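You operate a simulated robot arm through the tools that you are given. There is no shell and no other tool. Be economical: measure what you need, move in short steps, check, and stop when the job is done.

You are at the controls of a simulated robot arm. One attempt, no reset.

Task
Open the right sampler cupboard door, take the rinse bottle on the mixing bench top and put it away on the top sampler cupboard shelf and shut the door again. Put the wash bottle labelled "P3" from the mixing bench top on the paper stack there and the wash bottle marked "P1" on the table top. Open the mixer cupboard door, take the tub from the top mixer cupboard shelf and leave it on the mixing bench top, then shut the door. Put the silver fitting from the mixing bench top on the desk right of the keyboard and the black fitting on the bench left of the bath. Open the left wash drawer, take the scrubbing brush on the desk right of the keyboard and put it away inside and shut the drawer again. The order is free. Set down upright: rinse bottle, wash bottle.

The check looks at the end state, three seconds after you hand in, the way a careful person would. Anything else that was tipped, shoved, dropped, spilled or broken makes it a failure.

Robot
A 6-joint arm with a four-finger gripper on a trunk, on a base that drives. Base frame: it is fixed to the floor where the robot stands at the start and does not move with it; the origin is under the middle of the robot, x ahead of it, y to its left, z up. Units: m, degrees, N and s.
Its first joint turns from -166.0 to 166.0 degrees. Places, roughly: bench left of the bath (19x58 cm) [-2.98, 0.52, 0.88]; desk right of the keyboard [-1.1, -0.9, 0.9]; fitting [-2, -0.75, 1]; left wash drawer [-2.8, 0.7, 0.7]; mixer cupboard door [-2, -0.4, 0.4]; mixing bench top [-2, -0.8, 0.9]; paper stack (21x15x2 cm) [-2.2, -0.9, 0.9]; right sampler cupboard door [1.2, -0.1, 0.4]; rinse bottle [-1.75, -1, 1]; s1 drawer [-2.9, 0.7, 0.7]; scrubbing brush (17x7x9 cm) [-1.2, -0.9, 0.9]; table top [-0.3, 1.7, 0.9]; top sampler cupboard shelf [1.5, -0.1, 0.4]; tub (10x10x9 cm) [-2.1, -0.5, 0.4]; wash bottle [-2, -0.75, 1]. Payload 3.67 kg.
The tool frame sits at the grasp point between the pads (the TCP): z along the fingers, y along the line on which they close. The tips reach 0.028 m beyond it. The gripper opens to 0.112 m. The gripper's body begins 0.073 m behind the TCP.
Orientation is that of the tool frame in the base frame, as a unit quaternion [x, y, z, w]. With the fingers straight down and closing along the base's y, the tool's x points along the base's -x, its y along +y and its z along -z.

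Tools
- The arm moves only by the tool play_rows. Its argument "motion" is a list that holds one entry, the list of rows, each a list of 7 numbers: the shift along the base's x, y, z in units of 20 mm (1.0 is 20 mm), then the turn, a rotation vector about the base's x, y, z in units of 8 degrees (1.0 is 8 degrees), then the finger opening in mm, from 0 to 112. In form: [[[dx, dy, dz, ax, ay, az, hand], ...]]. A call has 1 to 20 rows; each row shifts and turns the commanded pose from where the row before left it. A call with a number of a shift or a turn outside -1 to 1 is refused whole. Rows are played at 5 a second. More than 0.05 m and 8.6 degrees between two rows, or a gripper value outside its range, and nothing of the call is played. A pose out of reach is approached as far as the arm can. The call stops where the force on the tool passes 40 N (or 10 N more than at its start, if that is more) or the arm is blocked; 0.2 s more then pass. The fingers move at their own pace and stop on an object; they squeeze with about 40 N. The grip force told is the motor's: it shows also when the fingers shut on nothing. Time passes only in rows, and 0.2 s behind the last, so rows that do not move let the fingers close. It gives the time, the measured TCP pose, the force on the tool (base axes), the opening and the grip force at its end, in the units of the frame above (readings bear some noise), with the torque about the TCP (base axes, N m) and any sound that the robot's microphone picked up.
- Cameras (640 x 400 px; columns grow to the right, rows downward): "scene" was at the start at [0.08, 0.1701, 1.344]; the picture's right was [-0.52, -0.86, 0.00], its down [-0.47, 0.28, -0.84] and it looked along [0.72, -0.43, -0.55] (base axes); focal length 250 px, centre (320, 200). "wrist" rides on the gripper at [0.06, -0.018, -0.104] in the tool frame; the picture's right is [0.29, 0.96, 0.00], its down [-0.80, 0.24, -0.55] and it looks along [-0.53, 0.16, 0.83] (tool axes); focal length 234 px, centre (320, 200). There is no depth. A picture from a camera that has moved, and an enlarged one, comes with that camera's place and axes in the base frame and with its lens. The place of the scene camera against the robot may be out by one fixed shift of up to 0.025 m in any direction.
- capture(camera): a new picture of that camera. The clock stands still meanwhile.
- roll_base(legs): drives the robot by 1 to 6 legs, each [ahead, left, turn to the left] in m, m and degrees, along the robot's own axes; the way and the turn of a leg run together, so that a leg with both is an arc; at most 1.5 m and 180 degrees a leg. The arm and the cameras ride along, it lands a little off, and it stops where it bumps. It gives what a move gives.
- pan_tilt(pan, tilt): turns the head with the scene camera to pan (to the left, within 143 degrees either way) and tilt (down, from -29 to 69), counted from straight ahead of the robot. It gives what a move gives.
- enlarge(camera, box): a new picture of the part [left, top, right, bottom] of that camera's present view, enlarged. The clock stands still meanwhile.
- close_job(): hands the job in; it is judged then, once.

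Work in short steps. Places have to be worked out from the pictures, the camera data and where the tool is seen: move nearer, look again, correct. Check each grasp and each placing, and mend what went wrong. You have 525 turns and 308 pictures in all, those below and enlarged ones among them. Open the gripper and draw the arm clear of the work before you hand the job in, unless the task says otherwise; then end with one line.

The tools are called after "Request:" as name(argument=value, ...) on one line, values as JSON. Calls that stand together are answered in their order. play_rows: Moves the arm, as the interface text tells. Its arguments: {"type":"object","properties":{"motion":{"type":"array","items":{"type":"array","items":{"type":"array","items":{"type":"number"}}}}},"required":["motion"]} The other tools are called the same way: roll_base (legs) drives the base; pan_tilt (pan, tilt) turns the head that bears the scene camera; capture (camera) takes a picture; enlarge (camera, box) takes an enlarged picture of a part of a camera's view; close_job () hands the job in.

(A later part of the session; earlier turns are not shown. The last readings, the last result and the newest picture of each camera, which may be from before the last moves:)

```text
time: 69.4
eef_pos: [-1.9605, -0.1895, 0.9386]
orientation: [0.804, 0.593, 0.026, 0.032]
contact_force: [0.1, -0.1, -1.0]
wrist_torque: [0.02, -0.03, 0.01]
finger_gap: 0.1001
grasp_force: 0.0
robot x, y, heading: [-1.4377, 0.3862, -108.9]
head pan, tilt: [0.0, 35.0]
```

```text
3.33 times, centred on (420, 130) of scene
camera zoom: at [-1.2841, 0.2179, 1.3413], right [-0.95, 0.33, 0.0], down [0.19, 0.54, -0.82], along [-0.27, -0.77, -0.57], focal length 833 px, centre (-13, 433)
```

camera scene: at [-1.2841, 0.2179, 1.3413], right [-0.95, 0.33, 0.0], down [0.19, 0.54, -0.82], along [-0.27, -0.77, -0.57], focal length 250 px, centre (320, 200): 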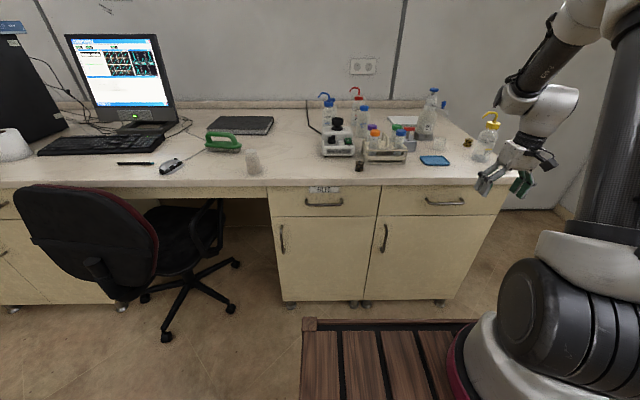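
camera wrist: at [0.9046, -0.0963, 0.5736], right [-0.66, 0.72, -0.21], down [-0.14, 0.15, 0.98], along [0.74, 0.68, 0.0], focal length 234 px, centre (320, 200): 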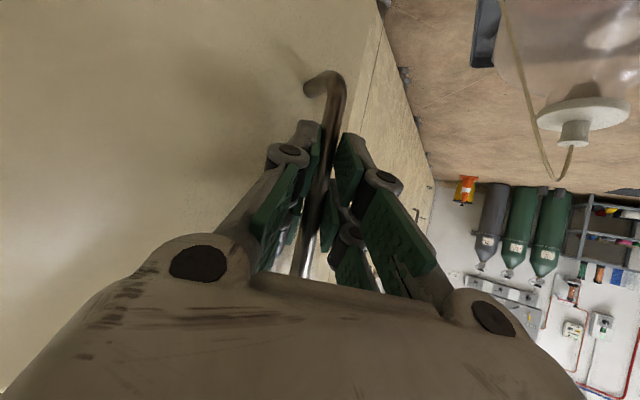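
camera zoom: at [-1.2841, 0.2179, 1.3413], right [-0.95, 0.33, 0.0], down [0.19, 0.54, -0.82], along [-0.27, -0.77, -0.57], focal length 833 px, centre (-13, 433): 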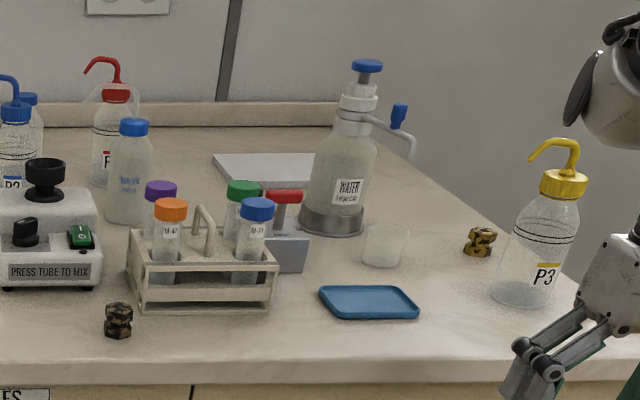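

P3 is the yellow-capped bottle at the right. I lift the arm well up before driving nearer.

Request:
play_rows(motion=[[[0, 0, 1, 0, 0, 0, 100], [0, 0, 1, 0, 0, 0, 100], [0, 0, 1, 0, 0, 0, 100], [0, 0, 1, 0, 0, 0, 100], [0, 0, 1, 0, 0, 0, 100], [0, 0, 1, 0, 0, 0, 100], [0, 0, 1, 0, 0, 0, 100], [0, 0, 1, 0, 0, 0, 100], [0, 0, 1, 0, 0, 0, 100], [0, 0, 1, 0, 0, 0, 100], [0, 0, 1, 0, 0, 0, 100], [0, 0, 1, 0, 0, 0, 100], [0, 0, 1, 0, 0, 0, 100], [0, 0, 1, 0, 0, 0, 100]]])

Request:
roll_base(legs=[[0.35, -0.1, 0]])

Request:
pan_tilt(pan=-15, tilt=40)

Request:
capture(camera="scene")

Request:
capture(camera="wrist")

```text
time: 72.4
eef_pos: [-1.9588, -0.1886, 1.2185]
orientation: [0.805, 0.592, 0.025, 0.032]
contact_force: [-0.2, 0.8, 1.2]
wrist_torque: [0.01, -0.04, 0.03]
finger_gap: 0.1002
grasp_force: 0.0
robot x, y, heading: [-1.4363, 0.3883, -109.1]
head pan, tilt: [0.0, 35.0]
```

```text
time: 74.7
eef_pos: [-2.17, -0.4877, 1.2193]
orientation: [0.805, 0.592, 0.026, 0.033]
contact_force: [-1.1, 0.3, 0.2]
wrist_torque: [-0.01, -0.04, 0.01]
finger_gap: 0.1001
grasp_force: 0.0
robot x, y, heading: [-1.6437, 0.0914, -109.0]
head pan, tilt: [0.0, 35.0]
```

```text
time: 75.5
eef_pos: [-2.1684, -0.4865, 1.2199]
orientation: [0.805, 0.592, 0.026, 0.032]
contact_force: [0.2, 0.7, 0.5]
wrist_torque: [-0.01, -0.01, -0.02]
finger_gap: 0.1
grasp_force: 0.0
robot x, y, heading: [-1.6448, 0.0924, -109.2]
head pan, tilt: [-15.0, 40.0]
```

```text
276 pictures are left
camera scene: at [-1.5124, -0.0672, 1.3338], right [-0.83, 0.56, 0.0], down [0.36, 0.53, -0.77], along [-0.43, -0.64, -0.64], focal length 250 px, centre (320, 200)
```

scene: 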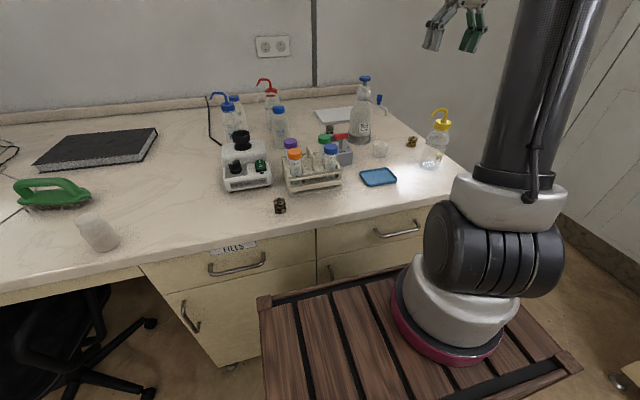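

```text
275 pictures are left
camera wrist: at [-2.1776, -0.4219, 1.3199], right [1.0, -0.01, 0.08], down [-0.05, -0.82, 0.57], along [0.06, -0.57, -0.82], focal length 234 px, centre (320, 200)
```

wrist: 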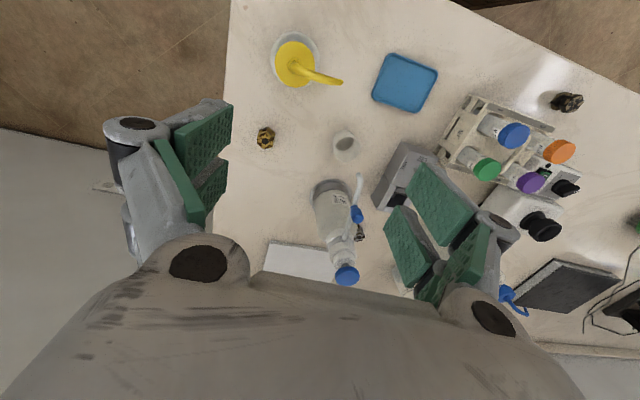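

A zoom of both views to identify fittings and labels.

Request:
enlarge(camera="scene", box=[200, 70, 360, 170])

Request:
enlarge(camera="scene", box=[260, 110, 460, 230])

Request:
enlarge(camera="wrist", box=[230, 90, 430, 290])

```text
4.00 times, centred on (280, 120) of scene
camera zoom: at [-1.5124, -0.0672, 1.3338], right [-0.83, 0.56, 0.0], down [0.36, 0.53, -0.77], along [-0.43, -0.64, -0.64], focal length 1000 px, centre (480, 520)
```

zoom: 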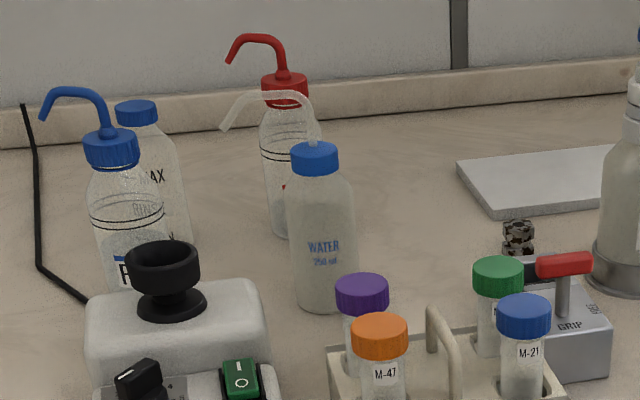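

```text
3.20 times, centred on (360, 170) of scene
camera zoom: at [-1.5124, -0.0672, 1.3338], right [-0.83, 0.56, 0.0], down [0.36, 0.53, -0.77], along [-0.43, -0.64, -0.64], focal length 800 px, centre (192, 296)
```

zoom: 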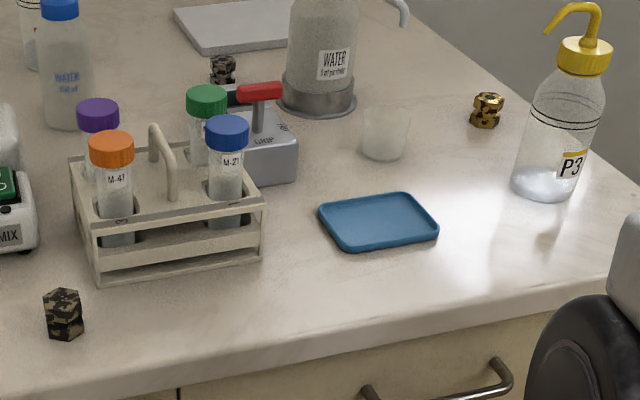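

```text
2.00 times, centred on (330, 190) of wrist
camera zoom: at [-2.1776, -0.4219, 1.3199], right [1.0, -0.01, 0.08], down [-0.05, -0.82, 0.57], along [0.06, -0.57, -0.82], focal length 468 px, centre (300, 220)
```

zoom: 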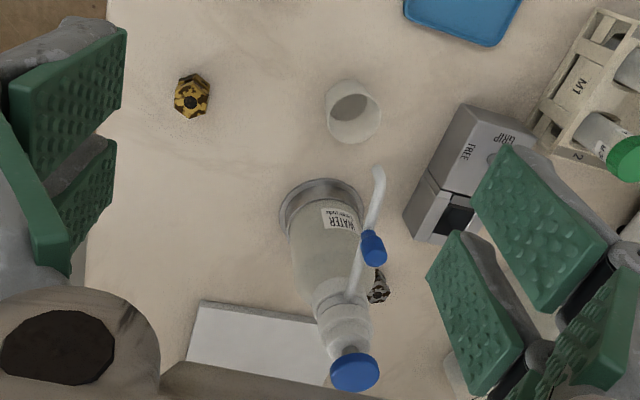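

Silver fitting stands behind the clamp block at about (-2.05,-0.81); black one at front; gold one is a decoy. P3's cap is near (-2.18,-0.44,1.045) with its nozzle pointing left along the bench. I turn the gripper 90° so the fingers straddle beside the nozzle, and centre over P3.

Request:
play_rows(motion=[[[-0.35, 1, 0, 0, 0, 1, 100], [-0.35, 1, 0, 0, 0, 1, 100], [0, 0.15, 0, 0, 0, 1, 100], [0, 0, 0, 0, 0, 1, 100], [0, 0, 0, 0, 0, 1, 100], [0, 0, 0, 0, 0, 1, 100], [0, 0, 0, 0, 0, 1, 100], [0, 0, 0, 0, 0, 1, 100], [0, 0, 0, 0, 0, 1, 100], [0, 0, 0, 0, 0, 1, 100], [0, 0, 0, 0, 0, 1, 100]]])

Request:
capture(camera="wrist")

Request:
capture(camera="scene")

```text
time: 77.9
eef_pos: [-2.184, -0.444, 1.2206]
orientation: [0.167, 0.985, 0.041, 0.005]
contact_force: [1.1, 0.2, 0.3]
wrist_torque: [0.04, 0.0, 0.02]
finger_gap: 0.1
grasp_force: 0.1
robot x, y, heading: [-1.6443, 0.0937, -108.7]
head pan, tilt: [-15.0, 40.0]
```

```text
271 pictures are left
camera wrist: at [-2.2493, -0.4489, 1.32], right [0.04, 1.0, 0.08], down [0.82, -0.08, 0.57], along [0.57, 0.04, -0.82], focal length 234 px, centre (320, 200)
```

wrist: 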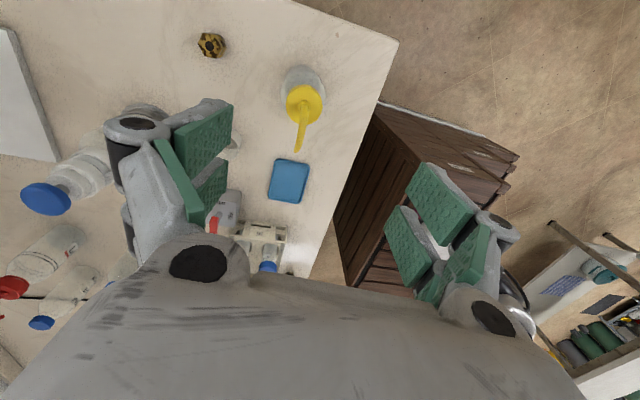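

```text
270 pictures are left
camera scene: at [-1.5125, -0.0672, 1.3338], right [-0.83, 0.56, 0.0], down [0.36, 0.53, -0.77], along [-0.43, -0.63, -0.64], focal length 250 px, centre (320, 200)
```

scene: 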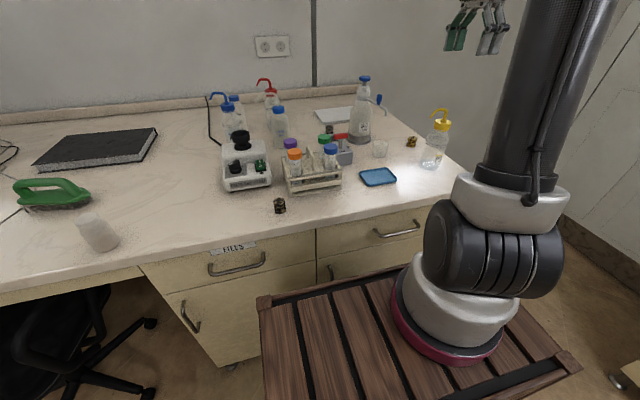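

Cap confirmed at (-2.19,-0.445). I descend to the cap level, keeping the nozzle between the fingers.

Request:
play_rows(motion=[[[-0.3, 0, -1, 0, 0, 0, 100], [0, 0, -1, 0, 0, 0, 100], [0, 0, -1, 0, 0, 0, 100], [0, 0, -1, 0, 0, 0, 100], [0, 0, -1, 0, 0, 0, 100]]])

Request:
capture(camera="wrist")

Request:
enlarge(camera="scene", box=[380, 40, 500, 180])

```text
time: 79.1
eef_pos: [-2.1892, -0.4434, 1.1195]
orientation: [0.167, 0.985, 0.041, 0.006]
contact_force: [0.3, 0.4, 0.1]
wrist_torque: [-0.02, 0.02, -0.02]
finger_gap: 0.0998
grasp_force: 0.1
robot x, y, heading: [-1.6421, 0.0924, -108.9]
head pan, tilt: [-15.0, 40.0]
```

```text
269 pictures are left
camera wrist: at [-2.2547, -0.4489, 1.2197], right [0.04, 1.0, 0.08], down [0.82, -0.08, 0.57], along [0.57, 0.04, -0.82], focal length 234 px, centre (320, 200)
```

wrist: 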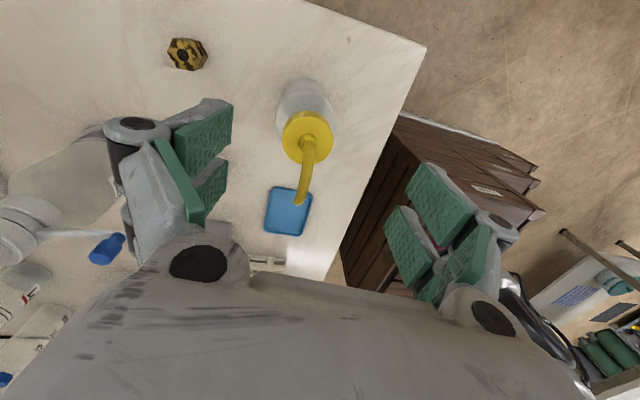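

```text
2.86 times, centred on (440, 110) of scene
camera zoom: at [-1.5124, -0.0671, 1.3338], right [-0.83, 0.56, 0.0], down [0.36, 0.53, -0.77], along [-0.43, -0.63, -0.64], focal length 714 px, centre (-23, 457)
```

zoom: 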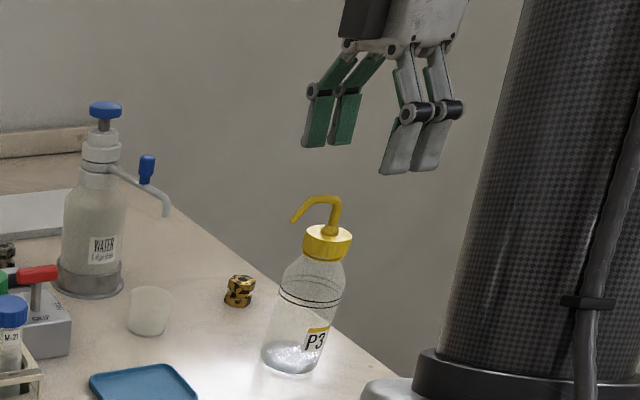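

The scene camera seems offset a few cm vertically, so I descend stepwise and look again.

Request:
play_rows(motion=[[[0, -0.15, -1, 0, 0, 0, 90], [0, 0, -1, 0, 0, 0, 90], [0, 0, -1, 0, 0, 0, 80]]])

Request:
capture(camera="wrist")

Request:
enlarge(camera="scene", box=[380, 40, 500, 180])

```text
time: 79.9
eef_pos: [-2.1895, -0.4473, 1.0589]
orientation: [0.167, 0.985, 0.041, 0.006]
contact_force: [0.1, -0.2, 0.3]
wrist_torque: [-0.02, 0.02, -0.06]
finger_gap: 0.08
grasp_force: 0.0
robot x, y, heading: [-1.6487, 0.0934, -108.9]
head pan, tilt: [-15.0, 40.0]
```

```text
267 pictures are left
camera wrist: at [-2.255, -0.4518, 1.1599], right [0.04, 1.0, 0.08], down [0.82, -0.08, 0.57], along [0.57, 0.04, -0.82], focal length 234 px, centre (320, 200)
```

wrist: 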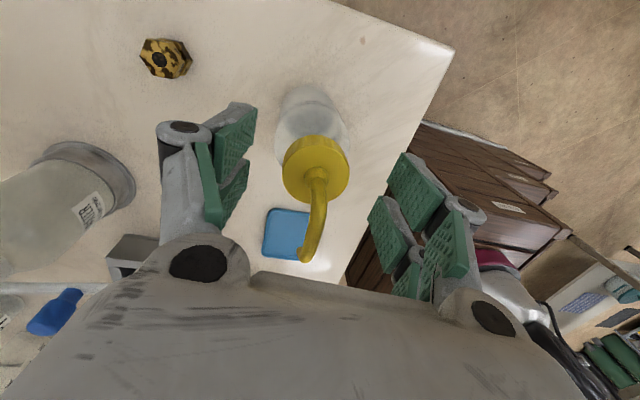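

```text
2.86 times, centred on (440, 110) of scene
camera zoom: at [-1.5124, -0.0671, 1.3338], right [-0.83, 0.56, 0.0], down [0.36, 0.53, -0.77], along [-0.43, -0.63, -0.64], focal length 714 px, centre (-23, 457)
```

zoom: 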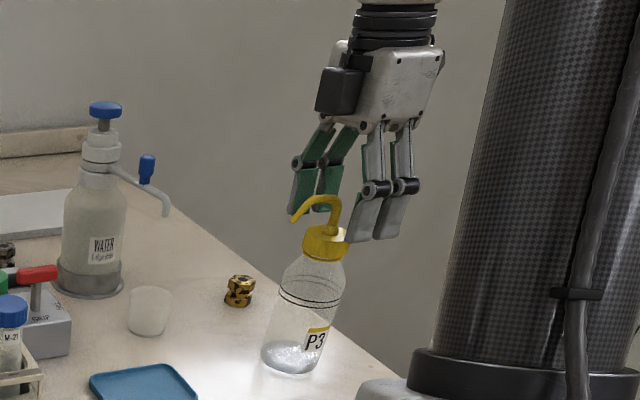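

Tips are at the cap's top. I lower 3 cm more and close on the cap.

Request:
play_rows(motion=[[[0, 0, -0.75, 0, 0, 0, 80], [0, 0, -0.75, 0, 0, 0, 80], [0, 0, 0, 0, 0, 0, 20], [0, 0, 0, 0, 0, 0, 20], [0, 0, 0, 0, 0, 0, 20]]])

Request:
enlarge(camera="scene", box=[380, 40, 500, 180])

```text
time: 81.1
eef_pos: [-2.1889, -0.4463, 1.0282]
orientation: [0.167, 0.985, 0.04, 0.005]
contact_force: [-1.5, -1.8, 10.4]
wrist_torque: [-0.68, 0.2, -0.06]
finger_gap: 0.0443
grasp_force: 22.2
robot x, y, heading: [-1.6439, 0.0939, -109.0]
head pan, tilt: [-15.0, 40.0]
```

```text
2.86 times, centred on (440, 110) of scene
camera zoom: at [-1.5123, -0.0671, 1.3338], right [-0.83, 0.56, 0.0], down [0.36, 0.53, -0.77], along [-0.43, -0.63, -0.64], focal length 714 px, centre (-23, 457)
```

zoom: 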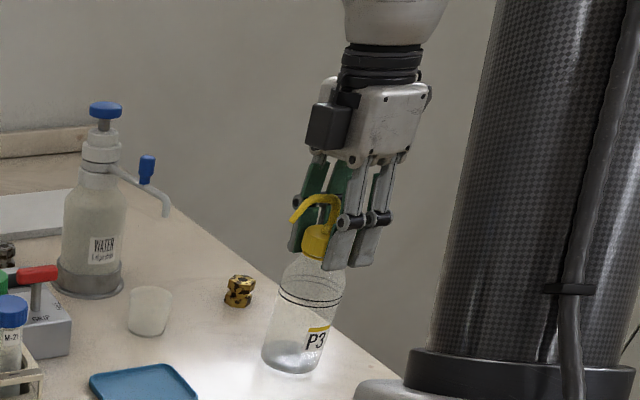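

Cap gripped. I lift, then carry it round the right of the water pump bottle toward the paper stack centre (~(-2.17,-0.905)).

Request:
play_rows(motion=[[[0, 0, 0.5, 0, 0, 0, 20], [0, 0, 1, 0, 0, 0, 20], [0, 0, 1, 0, 0, 0, 20], [0, 0, 1, 0, 0, 0, 20], [0, 0, 1, 0, 0, 0, 20], [0, 0, 1, 0, 0, 0, 20], [0, 0, 0.5, 0, 0, 0, 20]]])

Request:
play_rows(motion=[[[-0.7, -0.95, 0, 0, 0, 0, 20], [-0.7, -0.95, 0, 0, 0, 0, 20], [-0.7, -0.95, 0, 0, 0, 0, 20], [-0.7, -0.95, 0, 0, 0, 0, 20], [-0.7, -0.95, 0, 0, 0, 0, 20], [-0.7, -0.95, 0, 0, 0, 0, 20], [-0.7, -0.95, 0, 0, 0, 0, 20], [0, -1, 0, 0, 0, 0, 20], [0, -1, 0, 0, 0, 0, 20], [0, -1, 0, 0, 0, 0, 20], [0, -1, 0, 0, 0, 0, 20], [0, -1, 0, 0, 0, 0, 20]]])

Request:
capture(camera="scene")

Request:
capture(camera="wrist")

```text
time: 82.7
eef_pos: [-2.1902, -0.4463, 1.149]
orientation: [0.168, 0.985, 0.041, 0.006]
contact_force: [0.1, -0.8, -1.4]
wrist_torque: [0.02, -0.02, 0.0]
finger_gap: 0.0423
grasp_force: 40.2
robot x, y, heading: [-1.6443, 0.0908, -109.2]
head pan, tilt: [-15.0, 40.0]
```

```text
time: 85.3
eef_pos: [-2.2795, -0.6678, 1.1442]
orientation: [0.168, 0.985, 0.041, 0.005]
contact_force: [0.0, 0.8, -0.8]
wrist_torque: [-0.06, 0.04, 0.02]
finger_gap: 0.0419
grasp_force: 39.9
out of reach, approached as far as the arm can: row 12
robot x, y, heading: [-1.6499, 0.0894, -109.3]
head pan, tilt: [-15.0, 40.0]
```

```text
264 pictures are left
camera scene: at [-1.5125, -0.067, 1.3338], right [-0.83, 0.56, 0.0], down [0.36, 0.53, -0.77], along [-0.43, -0.63, -0.64], focal length 250 px, centre (320, 200)
```

scene: 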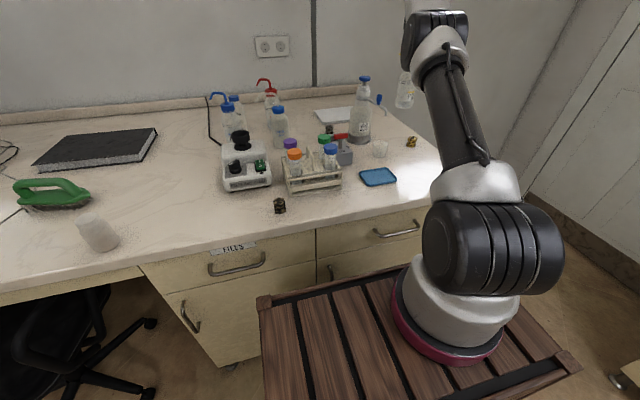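

```text
263 pictures are left
camera wrist: at [-2.345, -0.6737, 1.2444], right [0.04, 1.0, 0.08], down [0.82, -0.08, 0.57], along [0.57, 0.04, -0.82], focal length 234 px, centre (320, 200)
```

wrist: 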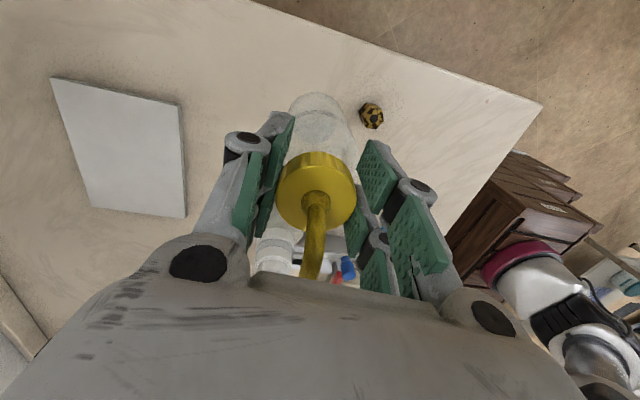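

The bottle hangs well. The reach limit showed at this height; I lower a bit and test whether more reach appears.

Request:
play_rows(motion=[[[0.3, -0.3, -1, 0, 0, 0, 20], [0.3, -0.3, -1, 0, 0, 0, 20], [0.3, -0.5, -1, 0, 0, 0, 20], [0, -1, 0, 0, 0, 0, 20], [0, -1, 0, 0, 0, 0, 20], [0, -1, 0, 0, 0, 0, 20], [0, -1, 0, 0, 0, 0, 20]]])

```text
time: 86.9
eef_pos: [-2.2459, -0.7278, 1.075]
orientation: [0.168, 0.985, 0.041, 0.006]
contact_force: [0.9, 0.1, -1.6]
wrist_torque: [-0.01, -0.02, -0.01]
finger_gap: 0.0419
grasp_force: 39.9
out of reach, approached as far as the arm can: row 5, 6, 7
robot x, y, heading: [-1.648, 0.092, -109.2]
head pan, tilt: [-15.0, 40.0]
```

Reach grows at lower height. I drive 0.12 m ahead and 0.16 m to the right so the stack is within reach (the bottle stays clear, outside the bench's right end).

Request:
roll_base(legs=[[0, -0.16, 0], [0.12, 0, 0]])

Request:
capture(camera="wrist")

Request:
capture(camera="scene")

```text
time: 89.2
eef_pos: [-2.4364, -0.7895, 1.0749]
orientation: [0.166, 0.985, 0.041, 0.005]
contact_force: [-0.1, 0.9, -1.1]
wrist_torque: [-0.02, 0.0, 0.02]
finger_gap: 0.0421
grasp_force: 39.3
robot x, y, heading: [-1.834, 0.0268, -109.0]
head pan, tilt: [-15.0, 40.0]
```

```text
262 pictures are left
camera wrist: at [-2.503, -0.7955, 1.1753], right [0.04, 1.0, 0.08], down [0.82, -0.08, 0.57], along [0.57, 0.04, -0.82], focal length 234 px, centre (320, 200)
```

wrist: 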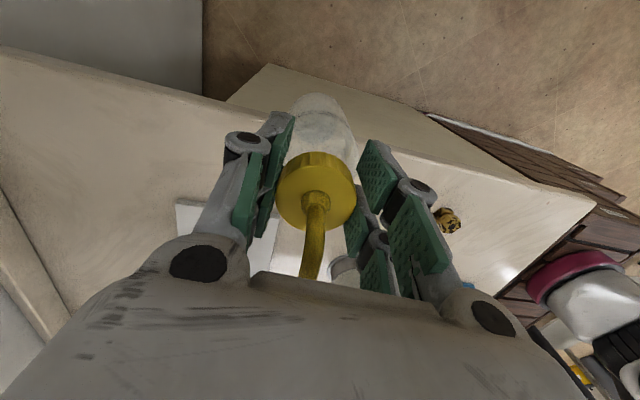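

```text
261 pictures are left
camera scene: at [-1.7031, -0.1288, 1.3338], right [-0.83, 0.56, 0.0], down [0.36, 0.53, -0.77], along [-0.43, -0.64, -0.64], focal length 250 px, centre (320, 200)
```

scene: 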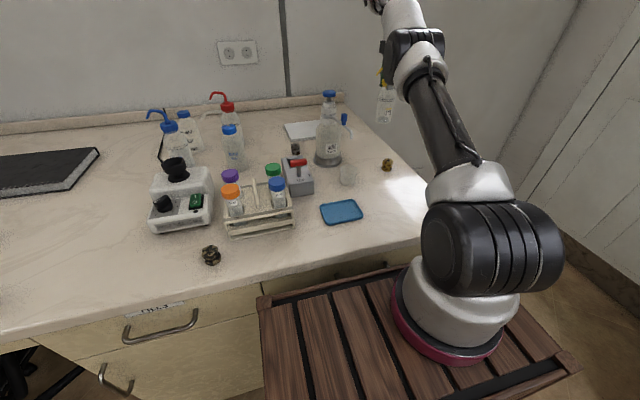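

Now move the bottle left over the stack (target (-2.205,-0.915)).

Request:
play_rows(motion=[[[0.96, -0.5, 0.1, 0, 0, 0, 20], [0.96, -0.52, 0.1, 0, 0, 0, 20], [0.96, -0.52, 0, 0, 0, 0, 20], [0.96, -0.52, 0, 0, 0, 0, 20], [0.96, -0.52, 0, 0, 0, 0, 20], [0.96, -0.52, 0, 0, 0, 0, 20], [0.96, -0.52, 0, 0, 0, 0, 20], [0.96, -0.52, 0, 0, 0, 0, 20], [0.96, -0.52, 0, 0, 0, 0, 20], [0.96, -0.52, 0, 0, 0, 0, 20], [0.96, -0.52, 0, 0, 0, 0, 20], [0.96, -0.52, 0, 0, 0, 0, 20]]])

Request:
capture(camera="wrist")

Request:
enlarge(camera="scene", box=[250, 60, 430, 200])

```text
time: 91.8
eef_pos: [-2.2055, -0.9034, 1.0752]
orientation: [0.168, 0.985, 0.042, 0.005]
contact_force: [-0.6, 0.4, -1.2]
wrist_torque: [0.01, -0.01, -0.05]
finger_gap: 0.0417
grasp_force: 40.0
out of reach, approached as far as the arm can: row 10, 11, 12
robot x, y, heading: [-1.8387, 0.0288, -108.9]
head pan, tilt: [-15.0, 40.0]
```

```text
260 pictures are left
camera wrist: at [-2.2711, -0.9095, 1.1761], right [0.04, 1.0, 0.08], down [0.82, -0.08, 0.57], along [0.57, 0.04, -0.82], focal length 234 px, centre (320, 200)
```

wrist: 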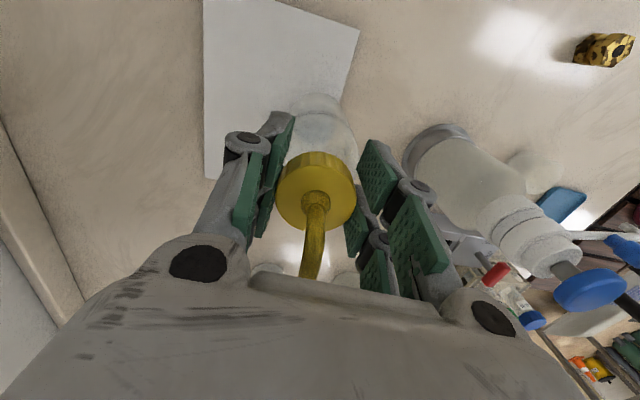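

```text
2.86 times, centred on (340, 130) of scene
camera zoom: at [-1.7033, -0.1288, 1.3338], right [-0.83, 0.56, 0.0], down [0.36, 0.53, -0.77], along [-0.43, -0.64, -0.64], focal length 714 px, centre (263, 400)
```

zoom: 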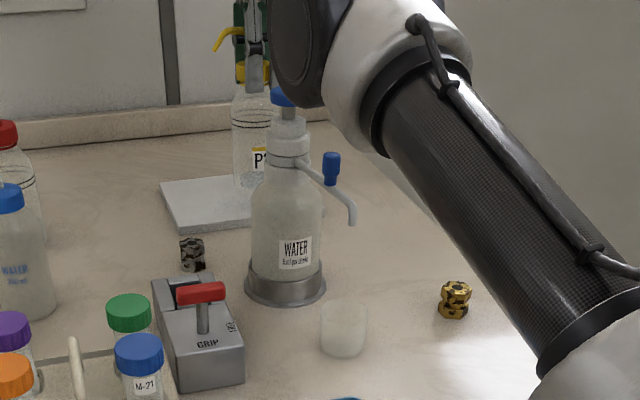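

Bottle is over the stack but near its front edge. I nudge the base 2.5 cm ahead to centre it.

Request:
roll_base(legs=[[0.025, 0.01, 0]])

Request:
play_rows(motion=[[[0, 0, -0.5, 0, 0, 0, 20], [0, 0, -0.4, 0, 0, 0, 20], [0, 0, -0.3, 0, 0, 0, 20]]])

Request:
enlarge(camera="scene", box=[250, 60, 430, 200])

```text
time: 92.7
eef_pos: [-2.2014, -0.9246, 1.0745]
orientation: [0.165, 0.985, 0.042, 0.005]
contact_force: [0.2, -0.1, -0.8]
wrist_torque: [-0.03, -0.01, 0.01]
finger_gap: 0.0419
grasp_force: 40.3
robot x, y, heading: [-1.832, 0.0129, -108.9]
head pan, tilt: [-15.0, 40.0]
stopped in leg 1: the robot was blocked; the commanded pose is now the measured one
```

```text
time: 93.5
eef_pos: [-2.2025, -0.9233, 1.0499]
orientation: [0.166, 0.985, 0.042, 0.005]
contact_force: [1.1, -0.8, -1.0]
wrist_torque: [0.0, 0.02, 0.01]
finger_gap: 0.0417
grasp_force: 40.0
robot x, y, heading: [-1.8346, 0.0081, -108.8]
head pan, tilt: [-15.0, 40.0]
```

```text
2.86 times, centred on (340, 130) of scene
camera zoom: at [-1.7017, -0.1484, 1.3338], right [-0.83, 0.56, 0.0], down [0.36, 0.53, -0.77], along [-0.43, -0.64, -0.64], focal length 714 px, centre (263, 400)
```

zoom: 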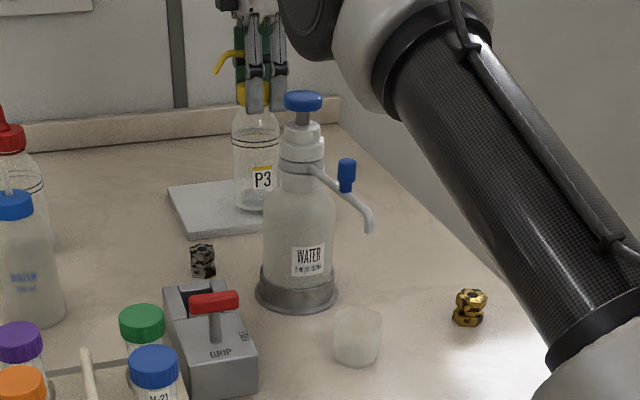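

Position on the stack looks good (the base just touched the bench front—noted). I lower gently to contact.

Request:
play_rows(motion=[[[0, 0, -0.15, 0, 0, 0, 20], [0, 0, -0.15, 0, 0, 0, 20], [0, 0, -0.1, 0, 0, 0, 20]]])

```text
time: 94.3
eef_pos: [-2.2024, -0.9241, 1.0451]
orientation: [0.165, 0.985, 0.041, 0.005]
contact_force: [0.5, 0.5, 13.1]
wrist_torque: [-0.23, -0.03, -0.01]
finger_gap: 0.042
grasp_force: 40.0
robot x, y, heading: [-1.8358, 0.0118, -109.1]
head pan, tilt: [-15.0, 40.0]
```

Contact felt (13 N). I release and rise.

Request:
play_rows(motion=[[[0, 0, 0.1, 0, 0, 0, 50], [0, 0, 0, 0, 0, 0, 80], [0, 0, 0.3, 0, 0, 0, 80], [0, 0, 1, 0, 0, 0, 80], [0, 0, 1, 0, 0, 0, 80], [0, 0, 1, 0, 0, 0, 80], [0, 0, 1, 0, 0, 0, 80], [0, 0.3, 1, 0, 0, 0, 80], [0, 0.5, 1, 0, 0, 0, 80], [0, 0.7, 1, 0, 0, 0, 80], [0, 0.7, 0.5, 0, 0, 0, 80]]])

Request:
capture(camera="scene")

Request:
capture(camera="wrist")

```text
time: 96.7
eef_pos: [-2.2034, -0.8757, 1.1646]
orientation: [0.167, 0.985, 0.042, 0.006]
contact_force: [0.0, -0.4, -0.1]
wrist_torque: [0.04, 0.0, 0.0]
finger_gap: 0.08
grasp_force: 0.1
out of reach, approached as far as the arm can: row 5, 6, 7, 10
robot x, y, heading: [-1.8347, 0.0078, -108.8]
head pan, tilt: [-15.0, 40.0]
```

```text
257 pictures are left
camera scene: at [-1.7017, -0.1487, 1.3338], right [-0.83, 0.56, 0.0], down [0.36, 0.53, -0.77], along [-0.43, -0.64, -0.64], focal length 250 px, centre (320, 200)
```

scene: 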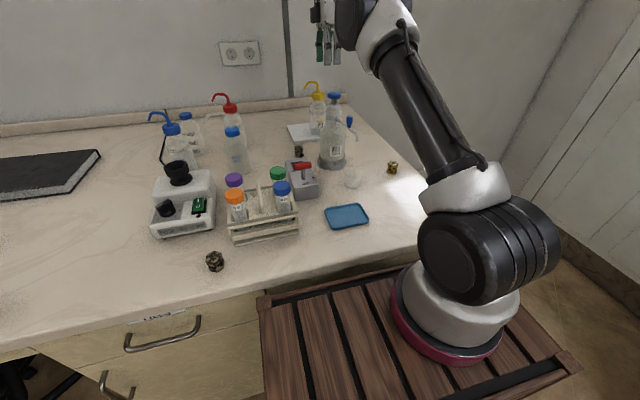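

```text
256 pictures are left
camera wrist: at [-2.2695, -0.882, 1.2645], right [0.04, 1.0, 0.08], down [0.82, -0.08, 0.57], along [0.57, 0.04, -0.82], focal length 234 px, centre (320, 200)
```

wrist: 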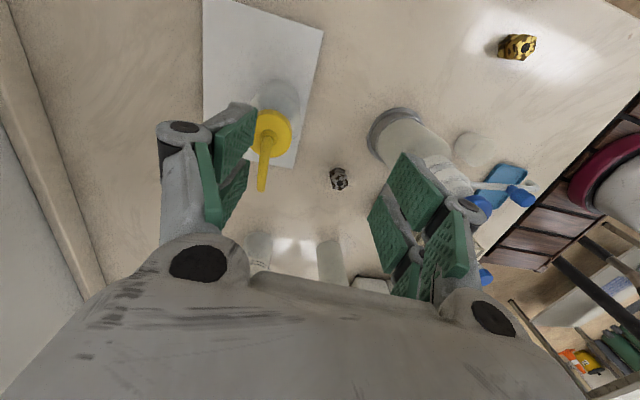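

P3 stands upright on the stack. Next the silver fitting at ≈(-2.061,-0.828). I move over it and part-way down.

Request:
play_rows(motion=[[[0.9, 0.3, 0, 0, 0, 0, 60], [0.9, 0.3, 0, 0, 0, 0, 60], [0.9, 0.3, 0, 0, 0, 0, 60], [0.9, 0.3, 0, 0, 0, 0, 60], [0.9, 0.3, 0, 0, 0, 0, 60], [0.9, 0.3, 0, 0, 0, 0, 60], [0.9, 0.3, 0, 0, 0, 0, 60], [0.8, 0.3, 0, 0, 0, 0, 60], [0, 0, -1, 0, 0, 0, 60], [0, 0, -1, 0, 0, 0, 60], [0, 0, -1, 0, 0, 0, 60], [0, 0, -1, 0, 0, 0, 60], [0, 0, -1, 0, 0, 0, 60]]])

Request:
capture(camera="wrist")

```text
time: 99.5
eef_pos: [-2.0621, -0.8273, 1.064]
orientation: [0.166, 0.985, 0.041, 0.005]
contact_force: [-0.2, 0.1, 0.5]
wrist_torque: [-0.04, 0.02, 0.0]
finger_gap: 0.0599
grasp_force: 0.1
robot x, y, heading: [-1.8376, 0.0125, -109.0]
head pan, tilt: [-15.0, 40.0]
```

```text
255 pictures are left
camera wrist: at [-2.1273, -0.8338, 1.1652], right [0.04, 1.0, 0.08], down [0.82, -0.08, 0.57], along [0.57, 0.04, -0.82], focal length 234 px, centre (320, 200)
```

wrist: 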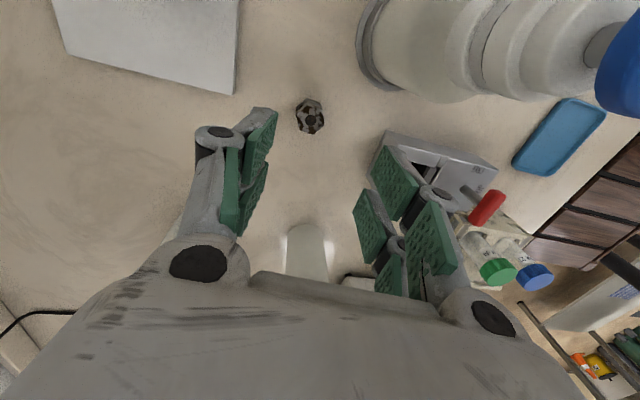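

Fitting is almost straight below. I descend to about 0.92 and check.

Request:
play_rows(motion=[[[0.25, 0, -1, 0, 0, 0, 60], [0, 0, -1, 0, 0, 0, 60], [0, 0, -1, 0, 0, 0, 60], [0, 0, -1, 0, 0, 0, 60], [0, 0, -1, 0, 0, 0, 60], [0, 0, -1, 0, 0, 0, 60], [0, 0, -1, 0, 0, 0, 60]]])

Request:
capture(camera="wrist")

Request:
enlarge(camera="scene", box=[240, 80, 400, 200])

```text
time: 101.1
eef_pos: [-2.0575, -0.8282, 0.9243]
orientation: [0.165, 0.985, 0.042, 0.005]
contact_force: [0.7, 0.7, 0.1]
wrist_torque: [-0.01, -0.03, -0.05]
finger_gap: 0.0603
grasp_force: 0.2
robot x, y, heading: [-1.8371, 0.0129, -108.8]
head pan, tilt: [-15.0, 40.0]
```

```text
254 pictures are left
camera wrist: at [-2.1226, -0.8336, 1.0252], right [0.04, 1.0, 0.08], down [0.82, -0.08, 0.57], along [0.57, 0.04, -0.82], focal length 234 px, centre (320, 200)
```

wrist: 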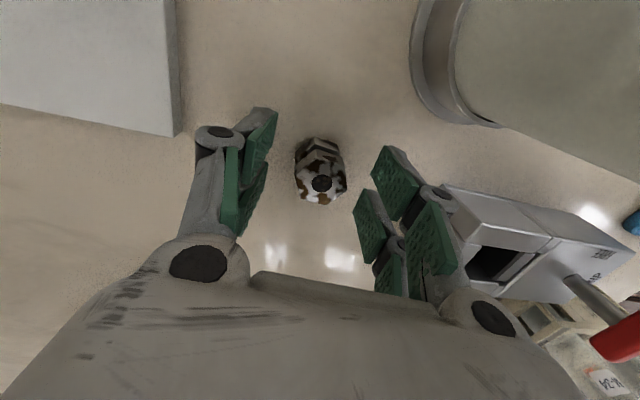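

```text
3.33 times, centred on (320, 140) of scene
camera zoom: at [-1.7016, -0.1483, 1.3338], right [-0.83, 0.56, 0.0], down [0.36, 0.53, -0.77], along [-0.43, -0.64, -0.64], focal length 833 px, centre (320, 400)
```

zoom: 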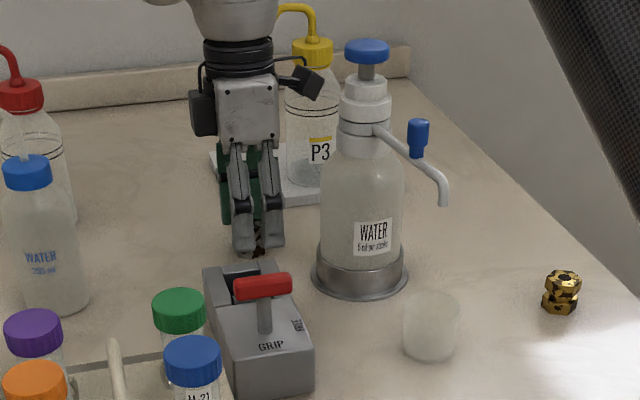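

The fitting's top is at ≈0.92 and bench at ≈0.87. I lower 2 cm and close.

Request:
play_rows(motion=[[[0, 0, -0.5, 0, 0, 0, 60], [0, 0, -0.5, 0, 0, 0, 60], [0, 0, 0, 0, 0, 0, 10], [0, 0, 0, 0, 0, 0, 10], [0, 0, 0, 0, 0, 0, 10]]])

Request:
capture(camera="wrist")

```text
time: 101.9
eef_pos: [-2.0575, -0.8332, 0.9088]
orientation: [0.166, 0.986, 0.034, 0.006]
contact_force: [-0.8, -1.2, 3.5]
wrist_torque: [-0.14, 0.01, -0.02]
finger_gap: 0.0275
grasp_force: 16.2
robot x, y, heading: [-1.835, 0.0088, -109.0]
head pan, tilt: [-15.0, 40.0]
stopped in row 4: the force on the tool passed its limit at 44 N (the readings are from after the stop); the commanded pose is now the measured one
```

```text
252 pictures are left
camera wrist: at [-2.1231, -0.8365, 1.0101], right [0.04, 1.0, 0.07], down [0.82, -0.07, 0.57], along [0.57, 0.03, -0.82], focal length 234 px, centre (320, 200)
```

wrist: 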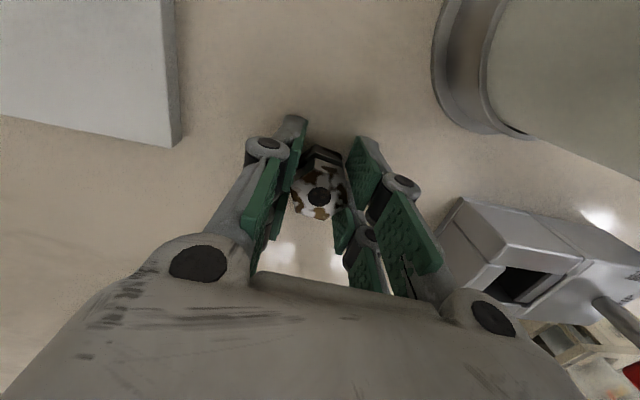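

Tips brushed the bench while closing. I lift 3 mm and keep closing.

Request:
play_rows(motion=[[[0, 0.1, 0.2, 0, 0, 0, 10], [0, 0, 0, 0, 0, 0, 10], [0, 0, 0, 0, 0, 0, 10]]])

Request:
capture(camera="wrist")

```text
time: 102.7
eef_pos: [-2.0579, -0.8302, 0.9137]
orientation: [0.165, 0.986, 0.035, 0.007]
contact_force: [0.5, -0.7, -1.3]
wrist_torque: [0.01, -0.01, 0.02]
finger_gap: 0.0272
grasp_force: 39.8
robot x, y, heading: [-1.8317, 0.0087, -109.0]
head pan, tilt: [-15.0, 40.0]
```

```text
251 pictures are left
camera wrist: at [-2.1228, -0.8341, 1.0135], right [0.04, 1.0, 0.07], down [0.82, -0.07, 0.57], along [0.57, 0.03, -0.82], focal length 234 px, centre (320, 200)
```

wrist: 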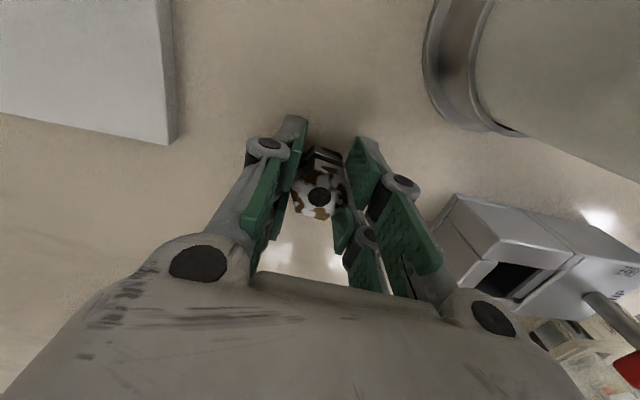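

Silver fitting gripped (27 mm). I lift it high and draw it toward the robot.

Request:
play_rows(motion=[[[0, 0, 1, 0, 0, 0, 10], [0, 0, 1, 0, 0, 0, 10], [0, 0, 1, 0, 0, 0, 10], [0, 0, 1, 0, 0, 0, 10], [0, 0, 1, 0, 0, 0, 10], [0, 0, 1, 0, 0, 0, 10], [0, 0, 1, 0, 0, 0, 10], [0, 0, 1, 0, 0, 0, 10], [0, 0, 1, 0, 0, 0, 10], [0, 0, 1, 0, 0, 0, 10], [0, 0, 1, 0, 0, 0, 10], [0, 0, 1, 0, 0, 0, 10], [0, 0, 1, 0, 0, 0, 10], [0.3, 0.9, 1, 0, 0, 0, 10], [0.3, 0.9, 0, 0, 0, 0, 10], [0.3, 0.9, 0, 0, 0, 0, 10], [0.3, 0.9, 0, 0, 0, 0, 10], [0.3, 0.9, 0, 0, 0, 0, 10], [0.3, 0.9, 0, 0, 0, 0, 10], [0.3, 0.9, 0, 0, 0, 0, 10]]])

Request:
roll_base(legs=[[-0.13, 0, 0], [0, 0.65, 0]])

Request:
pan_tilt(pan=0, tilt=40)

Request:
capture(camera="scene")

Request:
capture(camera="wrist")

```text
time: 106.9
eef_pos: [-2.0156, -0.704, 1.1918]
orientation: [0.166, 0.986, 0.036, 0.005]
contact_force: [-0.8, -0.6, -0.9]
wrist_torque: [0.03, -0.04, -0.02]
finger_gap: 0.0274
grasp_force: 40.3
robot x, y, heading: [-1.8338, 0.0107, -108.8]
head pan, tilt: [-15.0, 40.0]
```

```text
time: 111.4
eef_pos: [-1.3578, -0.7922, 1.1929]
orientation: [0.164, 0.986, 0.035, 0.006]
contact_force: [-0.3, 0.2, 0.2]
wrist_torque: [-0.03, 0.01, -0.03]
finger_gap: 0.0272
grasp_force: 39.9
robot x, y, heading: [-1.1768, -0.0745, -108.8]
head pan, tilt: [-15.0, 40.0]
```

```text
time: 112.2
eef_pos: [-1.3577, -0.7913, 1.1923]
orientation: [0.164, 0.986, 0.034, 0.006]
contact_force: [-0.3, -0.8, -1.5]
wrist_torque: [-0.01, 0.04, 0.0]
finger_gap: 0.0276
grasp_force: 40.2
robot x, y, heading: [-1.1769, -0.0802, -108.9]
head pan, tilt: [0.0, 40.0]
```

```text
250 pictures are left
camera scene: at [-1.0237, -0.2457, 1.3338], right [-0.95, 0.32, 0.0], down [0.21, 0.61, -0.77], along [-0.25, -0.72, -0.64], focal length 250 px, centre (320, 200)
```

scene: 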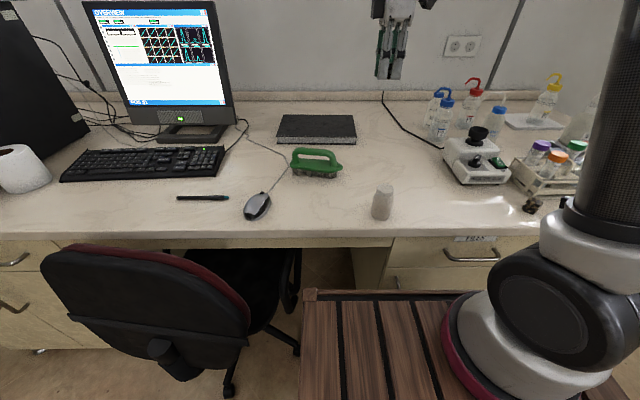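

```text
249 pictures are left
camera wrist: at [-1.4228, -0.7964, 1.2932], right [0.04, 1.0, 0.07], down [0.82, -0.07, 0.57], along [0.57, 0.03, -0.82], focal length 234 px, centre (320, 200)
```

wrist: 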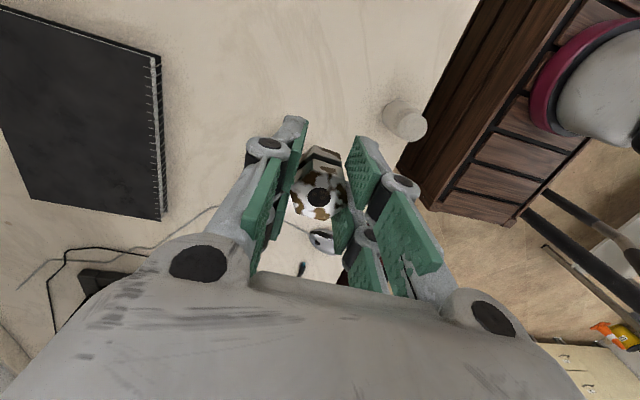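

Robot is well placed. Free spot for the silver fitting: front of the brush, right of the mouse, ≈(-1.165,-0.775). Moving there and down to 0.95.

Request:
play_rows(motion=[[[0.97, 0.08, 0, 0, 0, 0, 10], [0.97, 0.08, 0, 0, 0, 0, 10], [0.97, 0.08, 0, 0, 0, 0, 10], [0.97, 0.08, 0, 0, 0, 0, 10], [0.97, 0.08, 0, 0, 0, 0, 10], [0.97, 0.08, 0, 0, 0, 0, 10], [0.97, 0.08, 0, 0, 0, 0, 10], [0.97, 0.08, 0, 0, 0, 0, 10], [0.97, 0.08, 0, 0, 0, 0, 10], [0.97, 0.08, 0, 0, 0, 0, 10], [0, 0, -1, 0, 0, 0, 10], [0, 0, -1, 0, 0, 0, 10], [0, 0, -1, 0, 0, 0, 10], [0, 0, -1, 0, 0, 0, 10], [0, 0, -1, 0, 0, 0, 10], [0, 0, -1, 0, 0, 0, 10]]])

Request:
capture(camera="wrist")

Request:
capture(camera="scene")

```text
time: 115.6
eef_pos: [-1.1636, -0.7763, 1.0722]
orientation: [0.165, 0.986, 0.034, 0.006]
contact_force: [-0.3, -0.7, -1.1]
wrist_torque: [-0.02, 0.02, -0.02]
finger_gap: 0.027
grasp_force: 40.1
robot x, y, heading: [-1.1773, -0.0783, -108.7]
head pan, tilt: [0.0, 40.0]
```

```text
248 pictures are left
camera wrist: at [-1.2286, -0.7806, 1.1733], right [0.04, 1.0, 0.07], down [0.82, -0.07, 0.57], along [0.57, 0.03, -0.82], focal length 234 px, centre (320, 200)
```

wrist: 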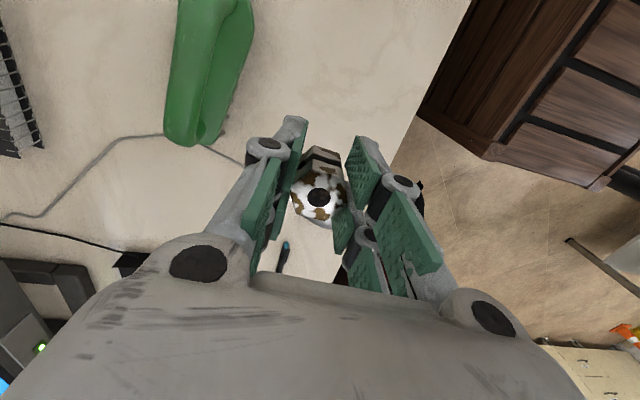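

```text
247 pictures are left
camera scene: at [-1.0236, -0.2456, 1.3338], right [-0.95, 0.32, 0.0], down [0.21, 0.61, -0.77], along [-0.25, -0.72, -0.64], focal length 250 px, centre (320, 200)
```

scene: 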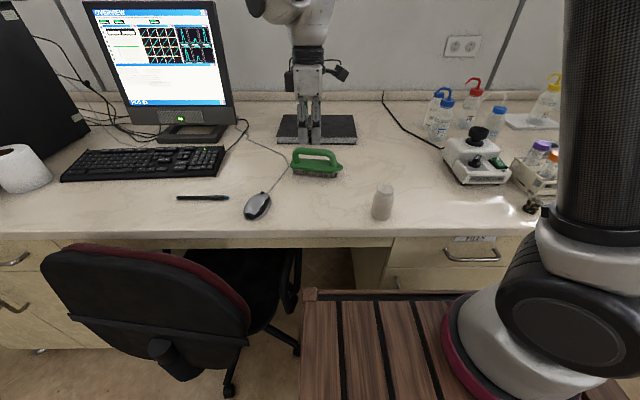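

Spot below is clear. Descend to placing height.

Request:
play_rows(motion=[[[0, 0, -1, 0, 0, 0, 10], [0, 0, -1, 0, 0, 0, 10], [0, 0, -1, 0, 0, 0, 10], [0, 0, -1, 0, 0, 0, 10], [0, 0, -1, 0, 0, 0, 10], [0, 0, -1, 0, 0, 0, 10], [0, 0, -1, 0, 0, 0, 10], [0, 0, -0.4, 0, 0, 0, 10]]])

Request:
capture(camera="wrist")

Request:
enlarge(camera="scene", box=[220, 120, 420, 245])

```text
time: 117.4
eef_pos: [-1.1619, -0.7766, 0.9239]
orientation: [0.165, 0.986, 0.035, 0.006]
contact_force: [0.9, -0.5, -1.0]
wrist_torque: [-0.02, -0.02, 0.0]
finger_gap: 0.0269
grasp_force: 39.9
robot x, y, heading: [-1.176, -0.0733, -108.8]
head pan, tilt: [0.0, 40.0]
```

```text
246 pictures are left
camera wrist: at [-1.2286, -0.7806, 1.0249], right [0.04, 1.0, 0.07], down [0.82, -0.07, 0.57], along [0.57, 0.03, -0.82], focal length 234 px, centre (320, 200)
```

wrist: 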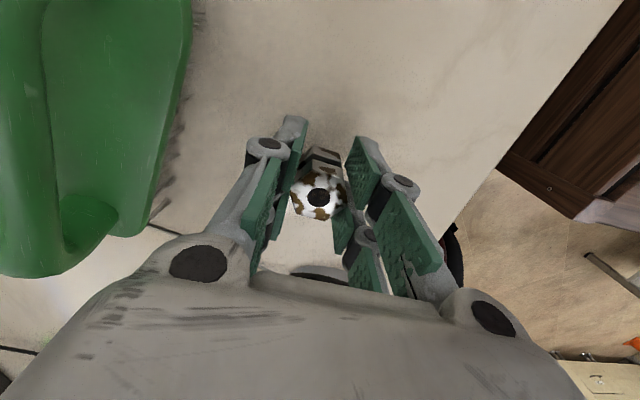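

```text
3.20 times, centred on (320, 182) of scene
camera zoom: at [-1.0236, -0.2457, 1.3338], right [-0.95, 0.32, 0.0], down [0.21, 0.61, -0.77], along [-0.25, -0.72, -0.64], focal length 800 px, centre (320, 256)
```

zoom: 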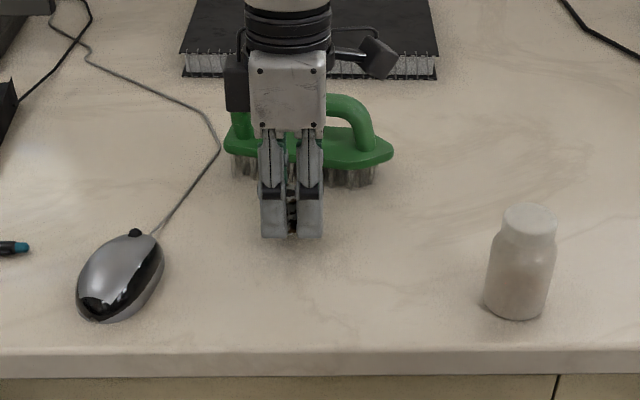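

Spot is good and clear of the brush. I lower to contact.

Request:
play_rows(motion=[[[0, 0, -0.4, 0, 0, 0, 10], [0, 0, -0.2, 0, 0, 0, 10], [0, 0, -0.15, 0, 0, 0, 10]]])

```text
time: 118.2
eef_pos: [-1.1636, -0.7758, 0.9093]
orientation: [0.165, 0.986, 0.036, 0.006]
contact_force: [-0.2, 0.3, 0.7]
wrist_torque: [0.01, 0.04, -0.02]
finger_gap: 0.0272
grasp_force: 39.9
robot x, y, heading: [-1.1763, -0.0772, -108.8]
head pan, tilt: [0.0, 40.0]
```

Request:
play_rows(motion=[[[0, 0, -0.1, 0, 0, 0, 10], [0, 0, -0.1, 0, 0, 0, 10]]])

```text
time: 118.8
eef_pos: [-1.163, -0.7766, 0.9097]
orientation: [0.165, 0.986, 0.034, 0.007]
contact_force: [-0.4, 4.4, 15.7]
wrist_torque: [-0.12, 0.16, -0.05]
finger_gap: 0.0271
grasp_force: 40.0
robot x, y, heading: [-1.177, -0.0812, -108.9]
head pan, tilt: [0.0, 40.0]
stopped in row 2: the force on the tool passed its limit at 43 N (the readings are from after the stop); the commanded pose is now the measured one
```

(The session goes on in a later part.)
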